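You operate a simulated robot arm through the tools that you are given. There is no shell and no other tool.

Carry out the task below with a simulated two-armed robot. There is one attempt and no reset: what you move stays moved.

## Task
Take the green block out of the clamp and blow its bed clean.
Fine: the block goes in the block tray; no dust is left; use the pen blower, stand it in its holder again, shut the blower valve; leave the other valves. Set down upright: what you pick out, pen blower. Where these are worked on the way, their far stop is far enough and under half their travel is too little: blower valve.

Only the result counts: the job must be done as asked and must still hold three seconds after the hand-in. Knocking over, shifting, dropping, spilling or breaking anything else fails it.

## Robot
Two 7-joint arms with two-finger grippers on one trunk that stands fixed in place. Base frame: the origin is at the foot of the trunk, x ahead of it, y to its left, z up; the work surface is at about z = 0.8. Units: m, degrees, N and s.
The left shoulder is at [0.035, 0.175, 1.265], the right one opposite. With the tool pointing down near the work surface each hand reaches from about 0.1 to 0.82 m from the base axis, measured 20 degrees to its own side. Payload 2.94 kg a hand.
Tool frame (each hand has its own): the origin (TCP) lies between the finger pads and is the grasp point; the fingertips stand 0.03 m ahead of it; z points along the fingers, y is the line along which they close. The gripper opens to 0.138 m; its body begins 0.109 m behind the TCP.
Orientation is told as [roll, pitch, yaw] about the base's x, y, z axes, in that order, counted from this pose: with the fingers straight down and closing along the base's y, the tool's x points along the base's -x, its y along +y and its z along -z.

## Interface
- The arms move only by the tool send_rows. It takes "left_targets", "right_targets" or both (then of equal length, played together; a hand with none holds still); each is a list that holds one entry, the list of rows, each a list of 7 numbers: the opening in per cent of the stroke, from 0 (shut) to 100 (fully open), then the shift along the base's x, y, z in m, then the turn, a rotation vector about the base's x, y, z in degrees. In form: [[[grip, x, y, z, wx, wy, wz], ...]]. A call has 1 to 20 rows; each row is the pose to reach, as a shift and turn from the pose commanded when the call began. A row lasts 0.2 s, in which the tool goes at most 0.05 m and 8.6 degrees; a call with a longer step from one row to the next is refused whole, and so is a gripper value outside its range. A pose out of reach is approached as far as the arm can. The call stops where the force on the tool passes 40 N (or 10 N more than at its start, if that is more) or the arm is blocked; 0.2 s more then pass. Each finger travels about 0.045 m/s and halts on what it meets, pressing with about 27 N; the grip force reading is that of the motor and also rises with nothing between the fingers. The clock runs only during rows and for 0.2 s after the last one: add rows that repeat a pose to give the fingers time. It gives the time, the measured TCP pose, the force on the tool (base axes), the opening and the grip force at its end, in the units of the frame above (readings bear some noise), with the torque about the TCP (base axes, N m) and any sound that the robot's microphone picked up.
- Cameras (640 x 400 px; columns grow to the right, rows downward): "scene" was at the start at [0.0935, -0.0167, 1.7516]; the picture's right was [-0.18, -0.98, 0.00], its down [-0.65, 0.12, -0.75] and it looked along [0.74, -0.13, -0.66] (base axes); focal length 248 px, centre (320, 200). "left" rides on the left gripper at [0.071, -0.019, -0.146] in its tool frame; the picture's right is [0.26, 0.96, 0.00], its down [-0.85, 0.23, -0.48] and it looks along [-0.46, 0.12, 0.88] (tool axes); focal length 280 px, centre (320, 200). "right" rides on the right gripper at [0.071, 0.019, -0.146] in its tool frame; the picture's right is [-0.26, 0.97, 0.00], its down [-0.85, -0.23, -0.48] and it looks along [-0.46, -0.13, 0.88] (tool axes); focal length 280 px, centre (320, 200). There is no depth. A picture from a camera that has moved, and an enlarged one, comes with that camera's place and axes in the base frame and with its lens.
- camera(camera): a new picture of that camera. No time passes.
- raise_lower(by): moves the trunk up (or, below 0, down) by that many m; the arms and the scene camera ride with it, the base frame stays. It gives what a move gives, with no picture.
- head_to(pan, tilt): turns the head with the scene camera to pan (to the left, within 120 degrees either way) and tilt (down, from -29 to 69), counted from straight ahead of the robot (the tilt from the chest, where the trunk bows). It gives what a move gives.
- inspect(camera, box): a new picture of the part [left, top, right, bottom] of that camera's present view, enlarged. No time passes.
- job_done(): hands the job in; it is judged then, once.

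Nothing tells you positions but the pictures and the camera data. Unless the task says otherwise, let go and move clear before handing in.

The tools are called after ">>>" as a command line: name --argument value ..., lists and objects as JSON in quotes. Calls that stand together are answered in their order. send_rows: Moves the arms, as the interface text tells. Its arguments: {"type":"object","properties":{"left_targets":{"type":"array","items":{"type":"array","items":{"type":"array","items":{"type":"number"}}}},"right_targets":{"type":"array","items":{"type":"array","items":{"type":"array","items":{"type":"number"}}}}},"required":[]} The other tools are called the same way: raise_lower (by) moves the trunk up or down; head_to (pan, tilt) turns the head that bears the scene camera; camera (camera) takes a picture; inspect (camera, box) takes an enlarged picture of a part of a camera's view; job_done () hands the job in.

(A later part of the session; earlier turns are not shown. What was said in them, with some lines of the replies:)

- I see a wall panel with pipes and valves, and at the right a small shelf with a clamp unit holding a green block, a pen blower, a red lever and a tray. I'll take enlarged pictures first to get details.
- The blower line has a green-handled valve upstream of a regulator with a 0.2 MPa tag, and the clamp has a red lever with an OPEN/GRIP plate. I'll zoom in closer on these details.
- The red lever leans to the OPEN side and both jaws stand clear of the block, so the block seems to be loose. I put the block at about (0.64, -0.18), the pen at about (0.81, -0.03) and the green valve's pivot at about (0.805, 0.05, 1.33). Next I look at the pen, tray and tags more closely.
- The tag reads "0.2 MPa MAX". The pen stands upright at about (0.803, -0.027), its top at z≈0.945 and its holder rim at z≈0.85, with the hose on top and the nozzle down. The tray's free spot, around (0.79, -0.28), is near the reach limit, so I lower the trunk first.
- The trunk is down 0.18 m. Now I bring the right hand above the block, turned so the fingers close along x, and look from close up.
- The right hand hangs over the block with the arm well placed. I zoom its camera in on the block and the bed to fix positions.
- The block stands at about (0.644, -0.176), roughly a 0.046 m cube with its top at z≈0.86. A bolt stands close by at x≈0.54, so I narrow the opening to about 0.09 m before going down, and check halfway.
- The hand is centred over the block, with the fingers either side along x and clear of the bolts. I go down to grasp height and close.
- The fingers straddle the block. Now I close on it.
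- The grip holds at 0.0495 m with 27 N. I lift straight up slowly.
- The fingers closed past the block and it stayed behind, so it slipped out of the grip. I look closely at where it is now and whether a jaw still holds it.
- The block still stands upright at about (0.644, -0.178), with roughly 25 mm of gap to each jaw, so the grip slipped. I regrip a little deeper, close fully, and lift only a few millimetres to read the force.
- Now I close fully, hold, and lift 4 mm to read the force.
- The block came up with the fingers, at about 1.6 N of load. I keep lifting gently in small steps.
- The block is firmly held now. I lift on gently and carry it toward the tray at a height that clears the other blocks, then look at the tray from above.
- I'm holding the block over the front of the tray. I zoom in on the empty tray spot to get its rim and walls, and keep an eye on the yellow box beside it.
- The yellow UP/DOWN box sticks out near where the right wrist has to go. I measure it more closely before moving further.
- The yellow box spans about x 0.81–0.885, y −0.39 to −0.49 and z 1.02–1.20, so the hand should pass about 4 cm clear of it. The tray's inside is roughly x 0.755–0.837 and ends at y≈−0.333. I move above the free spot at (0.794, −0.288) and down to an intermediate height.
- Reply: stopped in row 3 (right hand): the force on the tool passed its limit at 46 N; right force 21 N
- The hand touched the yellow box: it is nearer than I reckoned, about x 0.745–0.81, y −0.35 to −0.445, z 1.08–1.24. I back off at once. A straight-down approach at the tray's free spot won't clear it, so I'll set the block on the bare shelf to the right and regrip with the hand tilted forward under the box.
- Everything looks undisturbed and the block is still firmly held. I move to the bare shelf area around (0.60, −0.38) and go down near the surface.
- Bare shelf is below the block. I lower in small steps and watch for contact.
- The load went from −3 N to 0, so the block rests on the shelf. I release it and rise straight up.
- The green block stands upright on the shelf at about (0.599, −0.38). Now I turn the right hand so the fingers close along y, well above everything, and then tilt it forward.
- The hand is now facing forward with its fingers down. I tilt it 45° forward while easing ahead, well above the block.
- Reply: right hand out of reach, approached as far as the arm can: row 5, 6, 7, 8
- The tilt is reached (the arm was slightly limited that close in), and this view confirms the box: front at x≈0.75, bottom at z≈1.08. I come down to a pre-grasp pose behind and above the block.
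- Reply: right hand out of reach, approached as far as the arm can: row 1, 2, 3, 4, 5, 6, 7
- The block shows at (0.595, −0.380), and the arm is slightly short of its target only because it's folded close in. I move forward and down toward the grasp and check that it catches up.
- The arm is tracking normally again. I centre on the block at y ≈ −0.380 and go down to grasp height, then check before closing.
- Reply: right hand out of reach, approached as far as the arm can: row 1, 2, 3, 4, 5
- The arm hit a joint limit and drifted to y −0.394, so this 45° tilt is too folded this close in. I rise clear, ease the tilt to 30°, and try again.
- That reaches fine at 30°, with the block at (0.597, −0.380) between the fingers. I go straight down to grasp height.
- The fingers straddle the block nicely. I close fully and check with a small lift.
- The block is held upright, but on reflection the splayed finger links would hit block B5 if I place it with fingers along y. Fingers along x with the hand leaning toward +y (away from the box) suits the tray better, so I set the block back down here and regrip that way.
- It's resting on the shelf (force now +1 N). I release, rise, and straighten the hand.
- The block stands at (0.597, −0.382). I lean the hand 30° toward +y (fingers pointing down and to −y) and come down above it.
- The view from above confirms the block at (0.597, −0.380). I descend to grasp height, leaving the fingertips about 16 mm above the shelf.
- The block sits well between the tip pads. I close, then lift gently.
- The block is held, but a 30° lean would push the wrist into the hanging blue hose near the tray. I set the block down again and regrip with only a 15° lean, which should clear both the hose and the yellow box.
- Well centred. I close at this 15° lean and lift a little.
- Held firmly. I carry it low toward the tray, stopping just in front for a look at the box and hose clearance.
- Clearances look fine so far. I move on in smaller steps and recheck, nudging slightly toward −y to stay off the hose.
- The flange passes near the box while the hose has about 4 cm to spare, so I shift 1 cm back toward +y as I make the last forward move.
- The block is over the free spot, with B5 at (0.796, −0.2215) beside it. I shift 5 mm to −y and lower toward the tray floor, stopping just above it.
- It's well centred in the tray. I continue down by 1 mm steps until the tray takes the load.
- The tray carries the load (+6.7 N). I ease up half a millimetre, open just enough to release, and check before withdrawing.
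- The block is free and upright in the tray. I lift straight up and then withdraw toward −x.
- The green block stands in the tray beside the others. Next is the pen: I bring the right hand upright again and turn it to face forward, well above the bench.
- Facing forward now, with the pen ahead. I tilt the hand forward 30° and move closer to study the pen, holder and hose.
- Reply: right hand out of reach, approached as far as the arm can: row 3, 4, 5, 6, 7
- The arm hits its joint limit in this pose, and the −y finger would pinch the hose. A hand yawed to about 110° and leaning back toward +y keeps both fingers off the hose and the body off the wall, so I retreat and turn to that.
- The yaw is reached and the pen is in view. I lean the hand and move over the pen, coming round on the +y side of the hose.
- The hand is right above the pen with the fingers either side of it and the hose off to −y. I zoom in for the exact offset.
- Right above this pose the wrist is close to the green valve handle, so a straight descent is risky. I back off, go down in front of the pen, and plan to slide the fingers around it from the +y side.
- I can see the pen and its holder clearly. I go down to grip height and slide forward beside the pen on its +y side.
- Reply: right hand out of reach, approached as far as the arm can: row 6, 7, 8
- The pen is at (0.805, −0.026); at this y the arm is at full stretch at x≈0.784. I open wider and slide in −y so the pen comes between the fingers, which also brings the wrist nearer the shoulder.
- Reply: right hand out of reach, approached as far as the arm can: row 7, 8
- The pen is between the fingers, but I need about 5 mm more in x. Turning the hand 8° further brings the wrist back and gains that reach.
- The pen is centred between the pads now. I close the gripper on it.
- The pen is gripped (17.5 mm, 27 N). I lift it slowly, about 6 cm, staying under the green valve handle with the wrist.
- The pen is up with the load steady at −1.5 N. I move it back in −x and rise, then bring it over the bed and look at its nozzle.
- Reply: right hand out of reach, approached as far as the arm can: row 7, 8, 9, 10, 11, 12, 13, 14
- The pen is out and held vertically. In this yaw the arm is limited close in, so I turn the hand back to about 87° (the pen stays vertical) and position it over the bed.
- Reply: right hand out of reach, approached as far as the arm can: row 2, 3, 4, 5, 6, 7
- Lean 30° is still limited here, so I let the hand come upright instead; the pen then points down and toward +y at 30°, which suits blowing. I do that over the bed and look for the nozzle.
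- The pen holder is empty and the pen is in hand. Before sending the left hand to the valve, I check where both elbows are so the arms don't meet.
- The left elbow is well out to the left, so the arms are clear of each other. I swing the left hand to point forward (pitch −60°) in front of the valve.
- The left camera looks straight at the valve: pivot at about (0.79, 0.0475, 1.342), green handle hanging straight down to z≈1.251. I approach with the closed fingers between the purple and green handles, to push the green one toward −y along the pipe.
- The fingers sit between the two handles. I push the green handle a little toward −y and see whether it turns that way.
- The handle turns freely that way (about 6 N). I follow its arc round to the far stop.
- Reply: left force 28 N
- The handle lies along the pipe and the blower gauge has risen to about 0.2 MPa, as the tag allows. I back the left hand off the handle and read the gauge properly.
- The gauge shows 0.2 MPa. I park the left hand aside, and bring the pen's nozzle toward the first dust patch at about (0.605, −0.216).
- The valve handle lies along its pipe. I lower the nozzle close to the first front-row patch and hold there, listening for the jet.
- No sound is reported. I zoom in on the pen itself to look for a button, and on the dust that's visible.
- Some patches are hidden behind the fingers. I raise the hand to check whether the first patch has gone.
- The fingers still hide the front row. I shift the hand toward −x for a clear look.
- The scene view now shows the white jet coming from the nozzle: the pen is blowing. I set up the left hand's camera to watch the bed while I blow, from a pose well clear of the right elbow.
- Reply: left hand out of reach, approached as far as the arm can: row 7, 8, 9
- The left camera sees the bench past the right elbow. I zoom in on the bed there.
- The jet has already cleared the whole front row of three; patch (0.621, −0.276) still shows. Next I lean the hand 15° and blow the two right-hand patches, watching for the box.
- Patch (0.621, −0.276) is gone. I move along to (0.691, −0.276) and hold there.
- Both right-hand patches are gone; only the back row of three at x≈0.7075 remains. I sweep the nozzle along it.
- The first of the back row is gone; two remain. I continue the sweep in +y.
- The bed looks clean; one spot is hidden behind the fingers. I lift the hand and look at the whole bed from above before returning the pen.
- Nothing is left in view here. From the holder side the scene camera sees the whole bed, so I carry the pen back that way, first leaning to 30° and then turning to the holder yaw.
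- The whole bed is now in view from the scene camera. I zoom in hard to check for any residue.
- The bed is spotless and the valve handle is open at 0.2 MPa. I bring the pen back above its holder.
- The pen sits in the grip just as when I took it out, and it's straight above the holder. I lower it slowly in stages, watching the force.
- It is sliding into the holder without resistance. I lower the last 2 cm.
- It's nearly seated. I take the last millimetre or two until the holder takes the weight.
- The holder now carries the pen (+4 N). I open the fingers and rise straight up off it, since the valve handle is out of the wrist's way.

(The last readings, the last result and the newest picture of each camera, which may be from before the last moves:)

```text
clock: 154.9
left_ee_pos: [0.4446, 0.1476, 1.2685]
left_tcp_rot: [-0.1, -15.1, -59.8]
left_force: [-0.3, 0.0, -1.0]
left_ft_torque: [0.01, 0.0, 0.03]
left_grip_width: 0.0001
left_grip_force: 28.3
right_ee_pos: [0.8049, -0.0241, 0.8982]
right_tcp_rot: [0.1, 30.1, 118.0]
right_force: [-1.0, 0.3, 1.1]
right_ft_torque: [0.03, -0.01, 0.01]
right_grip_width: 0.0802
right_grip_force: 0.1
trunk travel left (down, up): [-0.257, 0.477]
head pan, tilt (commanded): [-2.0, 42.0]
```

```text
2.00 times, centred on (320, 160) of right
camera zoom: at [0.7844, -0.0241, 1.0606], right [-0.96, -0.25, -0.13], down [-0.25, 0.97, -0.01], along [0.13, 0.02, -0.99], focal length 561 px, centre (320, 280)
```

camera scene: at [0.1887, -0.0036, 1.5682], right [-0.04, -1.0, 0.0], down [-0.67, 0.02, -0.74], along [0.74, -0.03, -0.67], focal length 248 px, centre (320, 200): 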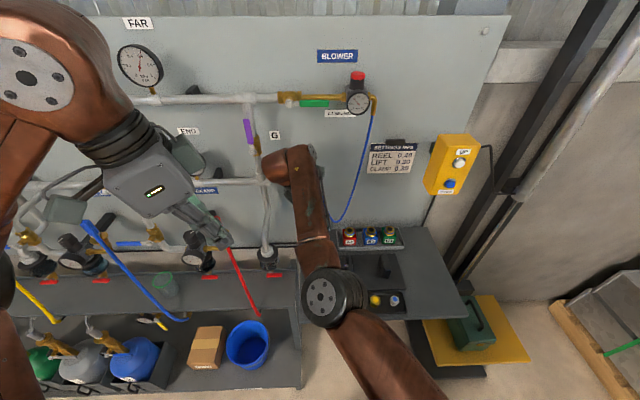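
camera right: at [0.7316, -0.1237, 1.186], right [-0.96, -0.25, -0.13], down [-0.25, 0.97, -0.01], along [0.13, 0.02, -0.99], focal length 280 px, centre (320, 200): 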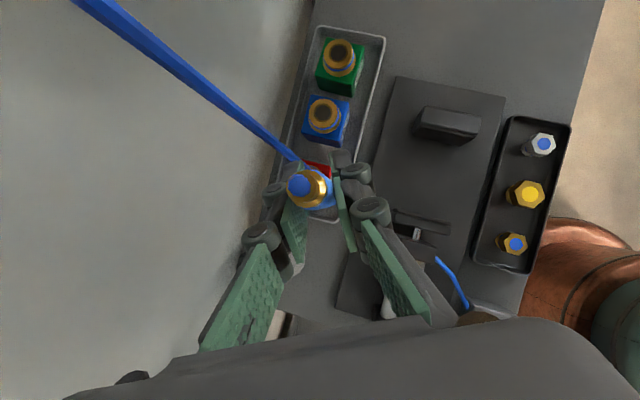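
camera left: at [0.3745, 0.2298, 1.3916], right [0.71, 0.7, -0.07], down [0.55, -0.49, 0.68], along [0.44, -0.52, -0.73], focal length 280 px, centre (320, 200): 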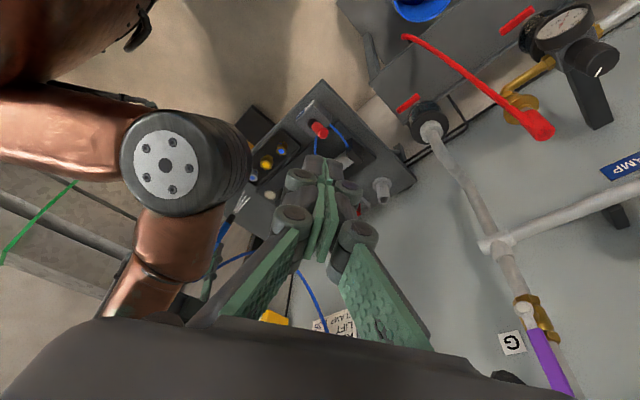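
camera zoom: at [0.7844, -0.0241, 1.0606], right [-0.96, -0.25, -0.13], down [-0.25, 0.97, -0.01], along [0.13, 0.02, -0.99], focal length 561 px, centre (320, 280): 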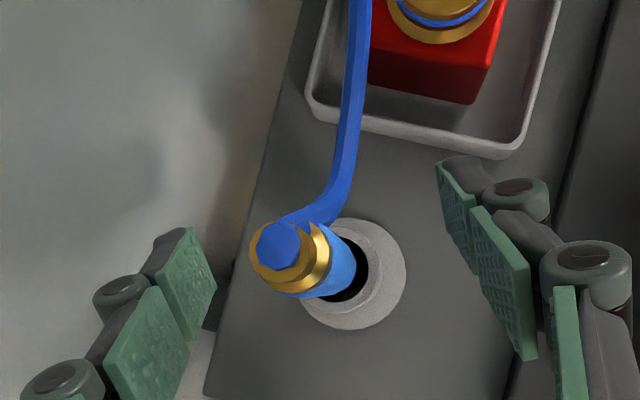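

The pen stands in its holder as before. I rise clear of it and retreat.

>>> send_rows --right_targets '[[[58, 0, 0, 0.01, 0, 0, 0], [58, 0, 0, 0.025, 0, 0, 0], [58, 0, 0, 0.045, 0, 0, 0], [58, 0, 0, 0.065, 0, 0, 0], [58, 0, 0, 0.085, 0, 0, 0], [58, -0.005, -0.002, 0.1, 0, 0, 0], [58, -0.025, -0.015, 0.105, 0, 0, 0], [58, -0.045, -0.04, 0.11, 0, 0, 0], [58, -0.055, -0.07, 0.115, 0, 0, 0], [58, -0.06, -0.1, 0.12, 0, 0, 0], [58, -0.06, -0.1, 0.12, 0, 0, 0]]]'

>>> camera --camera "right"

>>> camera --camera "scene"

```text
clock: 157.3
left_ee_pos: [0.4449, 0.1479, 1.2688]
left_tcp_rot: [-0.1, -15.0, -59.8]
left_force: [-0.6, 1.3, -0.9]
left_ft_torque: [-0.02, 0.0, 0.0]
left_grip_width: 0.0002
left_grip_force: 28.5
right_ee_pos: [0.746, -0.1241, 1.0177]
right_tcp_rot: [0.1, 30.1, 118.1]
right_force: [-0.3, -0.1, 0.4]
right_ft_torque: [-0.03, 0.0, -0.01]
right_grip_width: 0.0801
right_grip_force: 0.0
trunk travel left (down, up): [-0.257, 0.477]
head pan, tilt (commanded): [-2.0, 42.0]
```

```text
taken
camera right: at [0.7239, -0.1232, 1.1796], right [-0.96, -0.25, -0.13], down [-0.25, 0.97, -0.01], along [0.13, 0.02, -0.99], focal length 280 px, centre (320, 200)
```

right: 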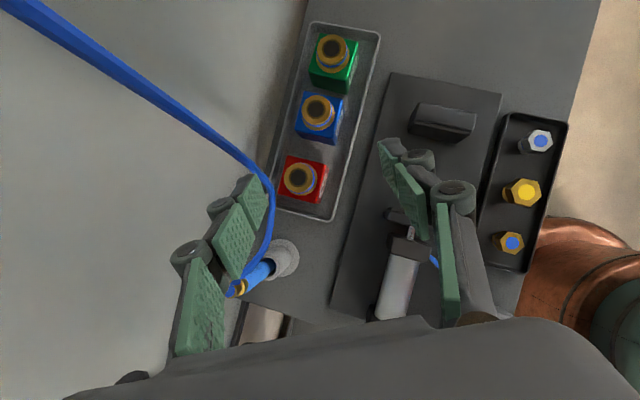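

```text
taken
camera scene: at [0.1885, -0.0029, 1.5683], right [-0.03, -1.0, 0.0], down [-0.67, 0.02, -0.74], along [0.74, -0.03, -0.67], focal length 248 px, centre (320, 200)
```

scene: 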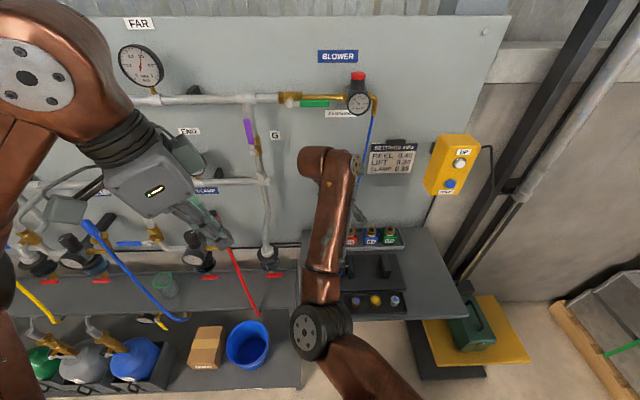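

The pen stands in its holder and all three blocks stand in the tray. I withdraw the right arm to a clear spot to the right, upright, to make room for the left hand at the valve.

>>> send_rows --right_targets '[[[58, -0.005, -0.015, 0.005, 0, 0, -6], [58, -0.015, -0.035, 0.01, 0, 0, -12], [58, -0.025, -0.055, 0.015, 0, 0, -18], [58, -0.035, -0.08, 0.02, 0, 0, -25], [58, -0.045, -0.1, 0.025, 0, 0, -31], [58, -0.05, -0.12, 0.03, 0, 0, -31], [58, -0.05, -0.12, 0.03, 0, 0, -31]]]'

>>> send_rows --right_targets '[[[58, -0.01, -0.01, 0.01, 7.5, -0.4, 0], [58, -0.03, -0.02, 0.02, 15, -0.8, 0], [58, -0.05, -0.03, 0.03, 22.5, -1.2, 0], [58, -0.08, -0.04, 0.04, 30, -1.57, 0], [58, -0.11, -0.05, 0.05, 30, -1.57, 0], [58, -0.13, -0.06, 0.05, 30, -1.57, 0], [58, -0.13, -0.06, 0.05, 30, -1.57, 0]]]'

>>> camera --camera "scene"

```text
clock: 158.9
left_ee_pos: [0.4437, 0.1471, 1.2684]
left_tcp_rot: [-0.1, -15.1, -59.8]
left_force: [0.1, -0.4, -0.5]
left_ft_torque: [0.02, -0.01, -0.03]
left_grip_width: 0.0
left_grip_force: 28.3
right_ee_pos: [0.6956, -0.2445, 1.0472]
right_tcp_rot: [0.0, 30.2, 86.9]
right_force: [0.6, -0.1, -0.5]
right_ft_torque: [-0.02, -0.02, 0.0]
right_grip_width: 0.08
right_grip_force: 0.0
trunk travel left (down, up): [-0.257, 0.477]
head pan, tilt (commanded): [-2.0, 42.0]
```

```text
clock: 160.5
left_ee_pos: [0.444, 0.1472, 1.2682]
left_tcp_rot: [-0.1, -15.1, -59.7]
left_force: [-0.1, 0.3, -0.1]
left_ft_torque: [-0.02, 0.01, 0.04]
left_grip_width: 0.0001
left_grip_force: 28.1
right_ee_pos: [0.5669, -0.3056, 1.0976]
right_tcp_rot: [0.0, -0.1, 87.0]
right_force: [0.6, 0.8, 0.5]
right_ft_torque: [-0.01, -0.01, 0.0]
right_grip_width: 0.08
right_grip_force: 0.1
trunk travel left (down, up): [-0.257, 0.477]
head pan, tilt (commanded): [-2.0, 42.0]
```

```text
taken
camera scene: at [0.1886, -0.0035, 1.5682], right [-0.03, -1.0, 0.0], down [-0.67, 0.02, -0.74], along [0.74, -0.03, -0.67], focal length 248 px, centre (320, 200)
```

scene: 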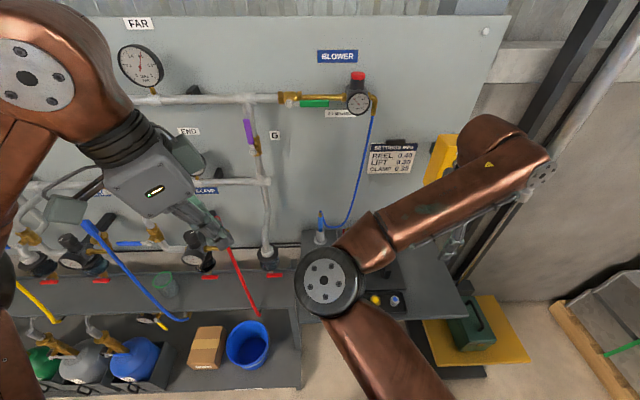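

The right arm is clear and the pen stands upright. Now I bring the left hand back to its pushing pose, this time to come above the green handle.

>>> send_rows --left_targets '[[[0, 0.0, 0.005, 0.005, 0, 0, 8], [0, 0.0, 0.01, 0.01, 0, 0, 16], [0, 0.0, 0.01, 0.02, 0, 0, 24], [0, 0.005, 0.01, 0.03, 0, 0, 32], [0, 0.01, 0.01, 0.04, 0, 0, 40], [0, 0.015, 0.01, 0.05, 0, 0, 48], [0, 0.02, 0.01, 0.06, 0, 0, 56], [0, 0.025, 0.01, 0.07, 0, 0, 60], [0, 0.025, 0.01, 0.07, 0, 0, 60]]]'

>>> send_rows --left_targets '[[[0, 0.02, -0.02, 0.01, 0, -7.5, 0], [0, 0.04, -0.04, 0.02, 0, -15, 0], [0, 0.06, -0.06, 0.03, 0, -22.5, 0], [0, 0.08, -0.08, 0.04, 0, -30, 0], [0, 0.1, -0.1, 0.05, 0, -37.5, 0], [0, 0.12, -0.12, 0.06, 0, -45, 0], [0, 0.14, -0.14, 0.065, 0, -45, 0], [0, 0.15, -0.16, 0.065, 0, -45, 0], [0, 0.16, -0.17, 0.065, 0, -45, 0], [0, 0.16, -0.17, 0.065, 0, -45, 0]]]'

>>> camera --camera "left"

>>> camera --camera "scene"

```text
clock: 162.5
left_ee_pos: [0.4706, 0.1567, 1.3398]
left_tcp_rot: [0.0, -15.0, 0.2]
left_force: [-0.8, 0.9, 0.3]
left_ft_torque: [0.0, 0.0, -0.07]
left_grip_width: 0.0002
left_grip_force: 28.3
right_ee_pos: [0.5665, -0.306, 1.0969]
right_tcp_rot: [0.0, 0.0, 87.0]
right_force: [-0.1, 0.4, 0.8]
right_ft_torque: [-0.01, 0.01, 0.01]
right_grip_width: 0.0799
right_grip_force: 0.0
trunk travel left (down, up): [-0.257, 0.477]
head pan, tilt (commanded): [-2.0, 42.0]
```

```text
clock: 164.7
left_ee_pos: [0.6291, -0.0136, 1.4026]
left_tcp_rot: [-0.1, -60.0, 0.1]
left_force: [0.2, -0.5, -0.4]
left_ft_torque: [0.01, -0.02, -0.04]
left_grip_width: 0.0
left_grip_force: 28.4
right_ee_pos: [0.5655, -0.3075, 1.0984]
right_tcp_rot: [-0.1, 0.1, 87.0]
right_force: [0.9, -0.3, 0.9]
right_ft_torque: [-0.02, 0.01, 0.02]
right_grip_width: 0.0801
right_grip_force: 0.1
trunk travel left (down, up): [-0.257, 0.477]
head pan, tilt (commanded): [-2.0, 42.0]
```

```text
taken
camera left: at [0.4675, -0.0325, 1.4158], right [-0.13, 0.96, -0.23], down [0.01, 0.23, 0.97], along [0.99, 0.12, -0.04], focal length 280 px, centre (320, 200)
```

left: 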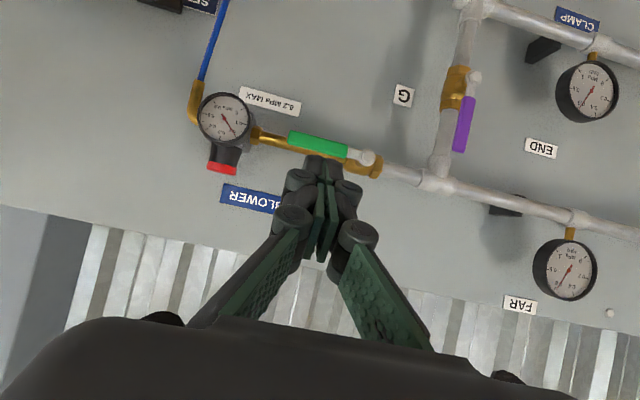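

```text
taken
camera scene: at [0.188, -0.0041, 1.5683], right [-0.03, -1.0, 0.0], down [-0.67, 0.02, -0.74], along [0.74, -0.03, -0.67], focal length 248 px, centre (320, 200)
```

scene: 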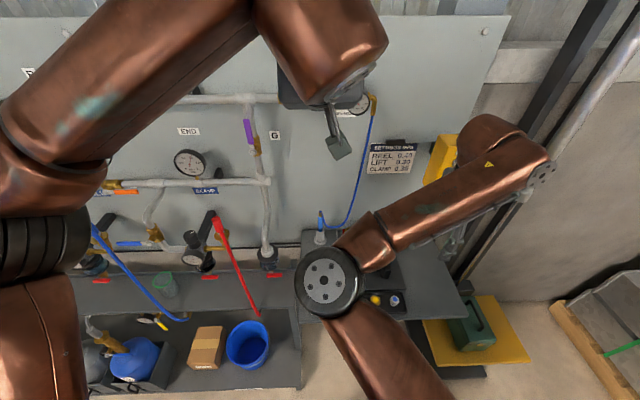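

The handle lies exactly horizontal with its tip at y≈−0.046. I move the closed fingers forward above it.

>>> send_rows --left_targets '[[[0, 0.03, 0, 0, 0, 0, 0], [0, 0.065, 0, 0, 0, 0, 0], [0, 0.1, 0, 0, 0, 0, 0], [0, 0.125, -0.001, 0, 0, 0, 0], [0, 0.141, -0.001, -0.002, 0, 0, 0], [0, 0.141, -0.001, -0.002, 0, 0, 0]]]'

>>> camera --camera "left"

```text
clock: 166.1
left_ee_pos: [0.7712, -0.0144, 1.4009]
left_tcp_rot: [0.0, -60.0, 0.1]
left_force: [-0.4, 0.3, 0.2]
left_ft_torque: [0.0, 0.0, -0.01]
left_grip_width: 0.0001
left_grip_force: 27.9
right_ee_pos: [0.5657, -0.3062, 1.0988]
right_tcp_rot: [-0.2, 0.0, 86.9]
right_force: [-0.3, -0.7, 0.3]
right_ft_torque: [-0.01, 0.01, 0.04]
right_grip_width: 0.0802
right_grip_force: 0.0
trunk travel left (down, up): [-0.257, 0.477]
head pan, tilt (commanded): [-2.0, 42.0]
```

```text
taken
camera left: at [0.6091, -0.0338, 1.4136], right [-0.13, 0.96, -0.23], down [0.01, 0.23, 0.97], along [0.99, 0.12, -0.04], focal length 280 px, centre (320, 200)
```

left: 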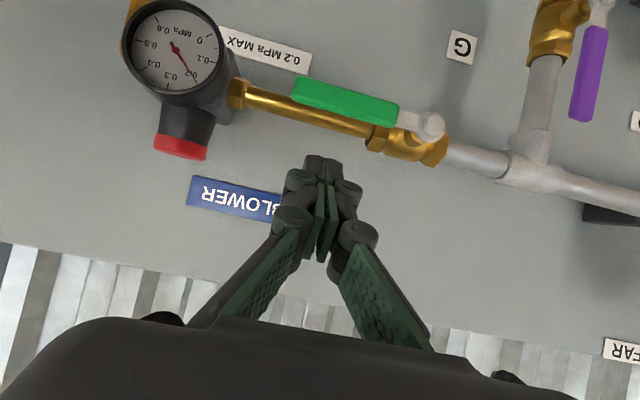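

The fingers are just above the handle. I push it down along its arc back to the vertical, shut position.

>>> send_rows --left_targets '[[[0, 0, 0, -0.018, 0, 0, 0], [0, 0, 0, -0.0355, 0, 0, 0], [0, 0, -0.0016, -0.0438, 0, 0, 0], [0, 0, -0.0027, -0.0521, 0, 0, 0], [0, 0, -0.002, -0.0605, 0, 0, 0], [0, 0, -0.0008, -0.0689, 0, 0, 0], [0, 0, 0.002, -0.077, 0, 0, 0], [0, 0, 0.0054, -0.0846, 0, 0, 0]]]'

>>> camera --camera "left"

```text
clock: 167.9
left_ee_pos: [0.7697, -0.0087, 1.3175]
left_tcp_rot: [-0.1, -60.0, 0.1]
left_force: [-1.4, -0.9, 2.6]
left_ft_torque: [-0.01, -0.07, 0.01]
left_grip_width: 0.0001
left_grip_force: 28.5
right_ee_pos: [0.5657, -0.3065, 1.0984]
right_tcp_rot: [0.0, -0.1, 87.1]
right_force: [-0.6, -0.1, -0.2]
right_ft_torque: [0.02, 0.01, -0.03]
right_grip_width: 0.08
right_grip_force: 0.1
trunk travel left (down, up): [-0.257, 0.477]
head pan, tilt (commanded): [-2.0, 42.0]
```

```text
taken
camera left: at [0.6079, -0.0286, 1.3295], right [-0.13, 0.96, -0.23], down [0.01, 0.23, 0.97], along [0.99, 0.12, -0.04], focal length 280 px, centre (320, 200)
```

left: 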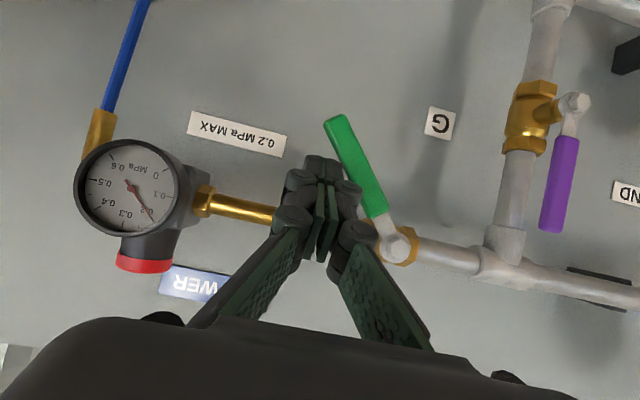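

It's turning back. I continue to the vertical stop.

>>> send_rows --left_targets '[[[0, 0, 0.0046, -0.007, 0, 0, 0], [0, 0, 0.0099, -0.0136, 0, 0, 0], [0, 0, 0.0161, -0.0192, 0, 0, 0], [0, 0, 0.0231, -0.0241, 0, 0, 0], [0, 0, 0.0306, -0.0279, 0, 0, 0], [0, 0, 0.0385, -0.0309, 0, 0, 0], [0, 0, 0.044, -0.0323, 0, 0, 0], [0, 0, 0.047, -0.0325, 0, 0, 0]]]'

>>> camera --camera "left"

```text
clock: 169.7
left_ee_pos: [0.7682, 0.0307, 1.2854]
left_tcp_rot: [0.1, -60.1, -0.5]
left_force: [-6.7, -20.8, 2.6]
left_ft_torque: [0.02, -0.03, -0.22]
left_grip_width: 0.0
left_grip_force: 28.0
right_ee_pos: [0.5659, -0.3086, 1.0969]
right_tcp_rot: [-0.1, -0.2, 87.0]
right_force: [0.0, -0.1, -0.3]
right_ft_torque: [0.01, -0.01, -0.02]
right_grip_width: 0.0797
right_grip_force: 0.1
trunk travel left (down, up): [-0.257, 0.477]
head pan, tilt (commanded): [-2.0, 42.0]
```

```text
taken
camera left: at [0.6062, 0.0126, 1.2975], right [-0.12, 0.97, -0.23], down [0.01, 0.23, 0.97], along [0.99, 0.12, -0.04], focal length 280 px, centre (320, 200)
```

left: 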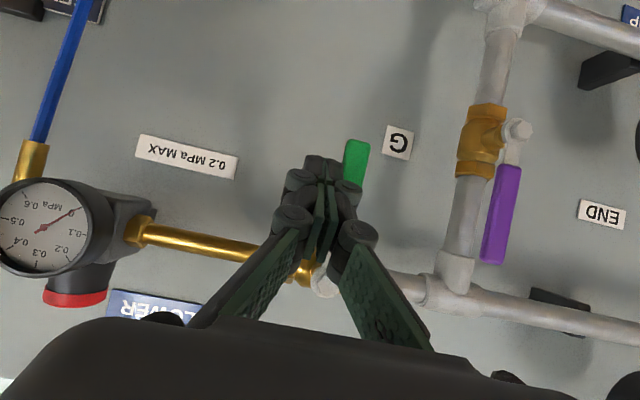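

The handle is against its stop (−21 N) and the gauge has fallen to 0. I back the left hand off in −y and withdraw.

>>> send_rows --left_targets '[[[0, 0, -0.012, 0, 0, 0, 0], [0, 0, -0.03, 0, 0, 0, 0], [0, -0.02, -0.035, 0, 0, 0, 0], [0, -0.06, -0.035, 0.005, 0, 0, 0], [0, -0.1, -0.03, 0.02, 0, 0, 0], [0, -0.14, 0.0, 0.04, 0, 0, 0], [0, -0.17, 0.04, 0.05, 0, 0, 0], [0, -0.19, 0.08, 0.06, 0, 0, 0], [0, -0.19, 0.1, 0.06, 0, 0, 0], [0, -0.19, 0.1, 0.06, 0, 0, 0]]]'

>>> camera --camera "left"

>>> camera --camera "scene"

>>> inspect --camera "left" --box '[20, 80, 360, 280]'

```text
refused: row 6 steps farther than a row can; nothing moved
```

```text
taken
camera left: at [0.6062, 0.0126, 1.2975], right [-0.12, 0.97, -0.23], down [0.01, 0.23, 0.97], along [0.99, 0.12, -0.04], focal length 280 px, centre (320, 200)
```

left: 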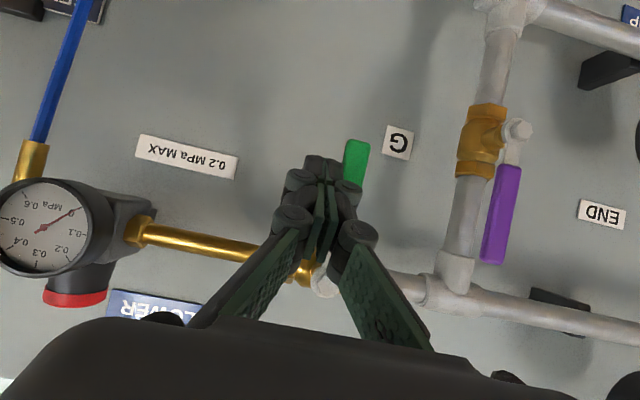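

```text
taken
camera scene: at [0.187, -0.0091, 1.5684], right [-0.04, -1.0, 0.0], down [-0.67, 0.03, -0.74], along [0.74, -0.03, -0.67], focal length 248 px, centre (320, 200)
```

scene: 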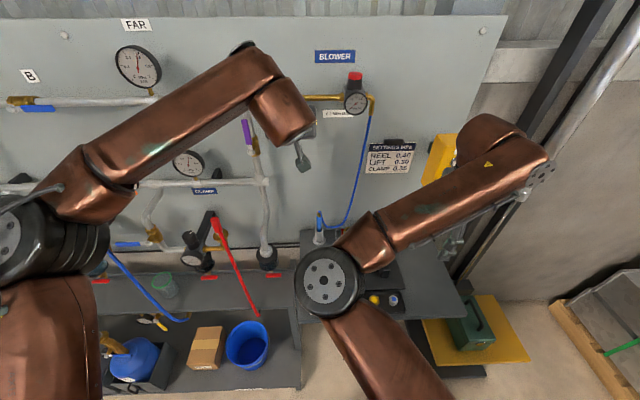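

```text
1.88 times, centred on (190, 180) of left
camera zoom: at [0.6062, 0.0126, 1.2975], right [-0.12, 0.97, -0.23], down [0.01, 0.23, 0.97], along [0.99, 0.12, -0.04], focal length 528 px, centre (565, 238)
```

zoom: 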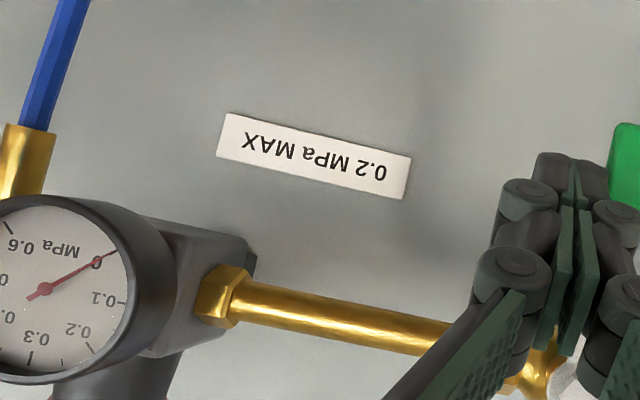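

That move was refused because one step was too long, so nothing moved; the gauge reads 0 and the valve is shut. I withdraw again with smaller steps.

>>> send_rows --left_targets '[[[0, 0, -0.012, 0, 0, 0, 0], [0, 0, -0.03, 0, 0, 0, 0], [0, -0.02, -0.035, 0, 0, 0, 0], [0, -0.055, -0.035, 0.005, 0, 0, 0], [0, -0.09, -0.03, 0.012, 0, 0, 0], [0, -0.12, -0.01, 0.025, 0, 0, 0], [0, -0.15, 0.015, 0.035, 0, 0, 0], [0, -0.17, 0.045, 0.045, 0, 0, 0], [0, -0.19, 0.075, 0.055, 0, 0, 0], [0, -0.19, 0.1, 0.06, 0, 0, 0], [0, -0.19, 0.1, 0.06, 0, 0, 0]]]'

>>> camera --camera "left"

>>> camera --camera "scene"

>>> inspect --camera "left" --box '[20, 60, 420, 310]'

```text
clock: 172.1
left_ee_pos: [0.5788, 0.1375, 1.3458]
left_tcp_rot: [0.0, -60.1, -0.1]
left_force: [0.2, 0.1, 0.1]
left_ft_torque: [0.01, -0.03, 0.03]
left_grip_width: 0.0001
left_grip_force: 28.9
right_ee_pos: [0.5659, -0.3072, 1.0971]
right_tcp_rot: [-0.1, -0.1, 87.1]
right_force: [-0.4, 0.7, 0.4]
right_ft_torque: [0.04, -0.03, 0.01]
right_grip_width: 0.08
right_grip_force: 0.0
trunk travel left (down, up): [-0.257, 0.477]
head pan, tilt (commanded): [-2.0, 42.0]
```

```text
taken
camera left: at [0.4169, 0.118, 1.3577], right [-0.13, 0.96, -0.23], down [0.01, 0.23, 0.97], along [0.99, 0.12, -0.04], focal length 280 px, centre (320, 200)
```

left: 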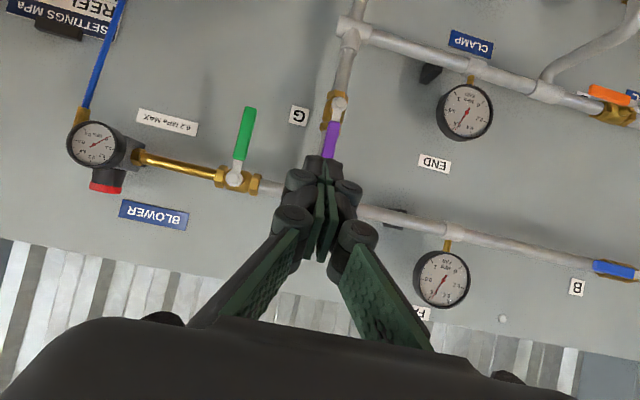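

```text
taken
camera scene: at [0.188, -0.0051, 1.5683], right [-0.04, -1.0, 0.0], down [-0.67, 0.02, -0.74], along [0.74, -0.03, -0.67], focal length 248 px, centre (320, 200)
```

scene: 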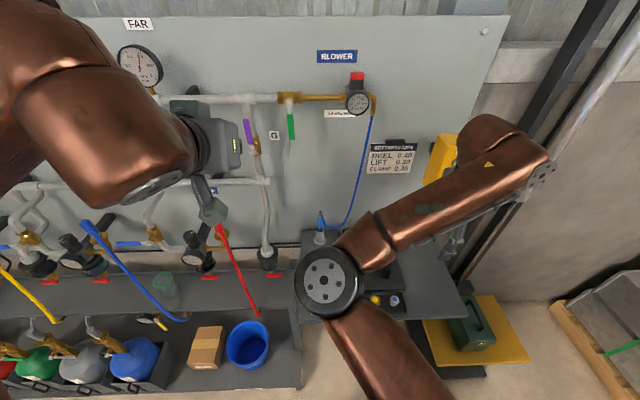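

```text
1.60 times, centred on (220, 185) of left
camera zoom: at [0.4169, 0.118, 1.3577], right [-0.13, 0.96, -0.23], down [0.01, 0.23, 0.97], along [0.99, 0.12, -0.04], focal length 449 px, centre (480, 224)
```

zoom: 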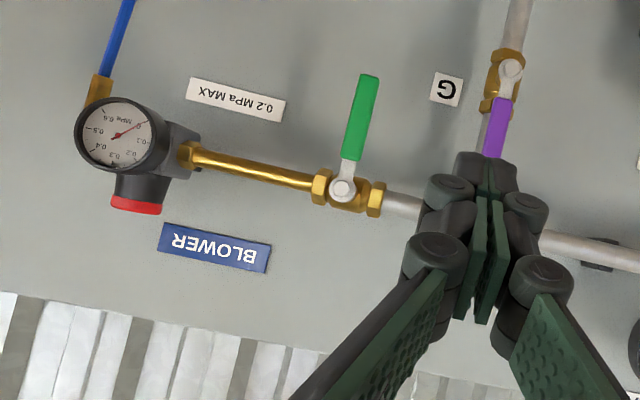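

The green handle hangs straight down again, the gauge is at 0 and the purple valve is untouched. I take a last look at the bench with the right camera.

>>> camera --camera "right"

>>> inspect --camera "right" --box '[100, 100, 420, 320]'

>>> inspect --camera "scene" --box '[295, 200, 355, 255]'

```text
taken
camera right: at [0.5439, -0.3767, 1.2442], right [-0.95, 0.31, 0.0], down [0.27, 0.84, 0.48], along [0.15, 0.45, -0.88], focal length 280 px, centre (320, 200)
```

right: 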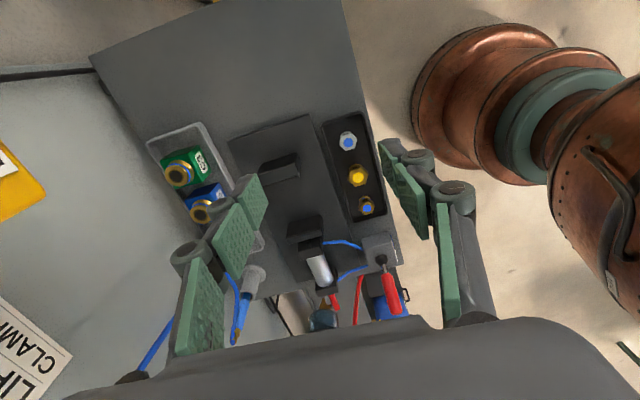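

```text
1.82 times, centred on (260, 210) of right
camera zoom: at [0.5439, -0.3767, 1.2442], right [-0.95, 0.31, 0.0], down [0.27, 0.84, 0.48], along [0.15, 0.45, -0.88], focal length 510 px, centre (429, 182)
```

zoom: 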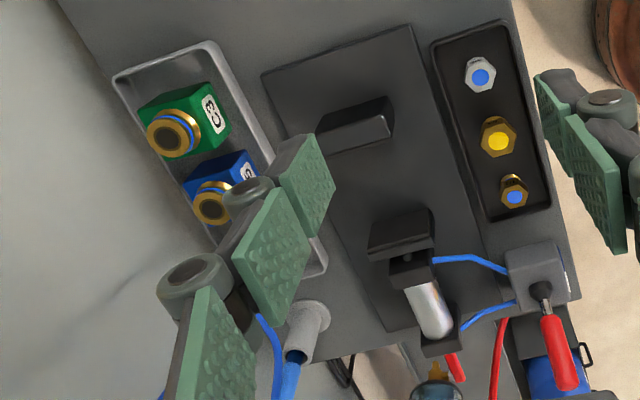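

```text
7.27 times, centred on (325, 228) of scene
camera zoom: at [0.188, -0.0051, 1.5683], right [-0.04, -1.0, 0.0], down [-0.67, 0.02, -0.74], along [0.74, -0.03, -0.67], focal length 1806 px, centre (284, 0)
```

zoom: 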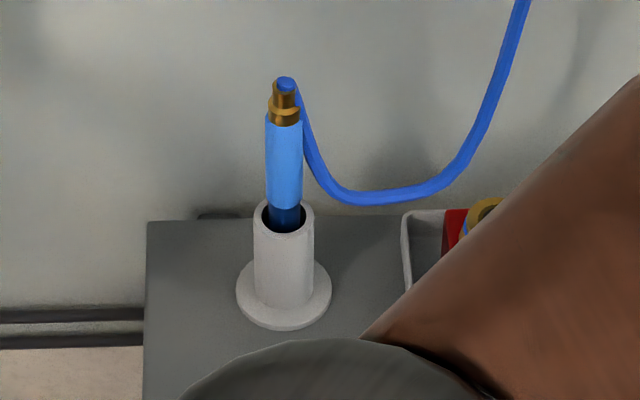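

The bed is clean, C3 stands upright in the tray, and the pen stands in its holder. The blower valve is shut at 0 MPa, the other valves I can see (purple, B, fill) look untouched, and both hands are empty and clear, so I hand the job in.

>>> job_done

```text
The job is handed in.
```

I've handed the job in, and everything you asked for looks done in the final pictures.

- **Block:** the green block C3 is out of the clamp and stands upright in the block tray beside A2 and B5.
- **Bed:** it was blown clean with the pen blower, and a close-up of the whole bed shows no dust left.
- **Pen blower:** it stands upright in its holder again.
- **Blower valve:** it's shut, with the handle hanging straight down and the gauge at 0. It read 0.2 MPa while blowing, right at the tag's limit.
- **Other valves:** I did not touch any of them.

**Contact with the yellow box:** on the first try at the tray, the right hand bumped the yellow UP/DOWN box. The move stopped at about 46 N and I backed off at once. The box looked undisturbed afterwards.

**Extra handling:** the first grip on the block slipped and left it standing in the clamp. To reach the tray clear of that box, I set the block down upright on bare shelf a few times to regrip it.
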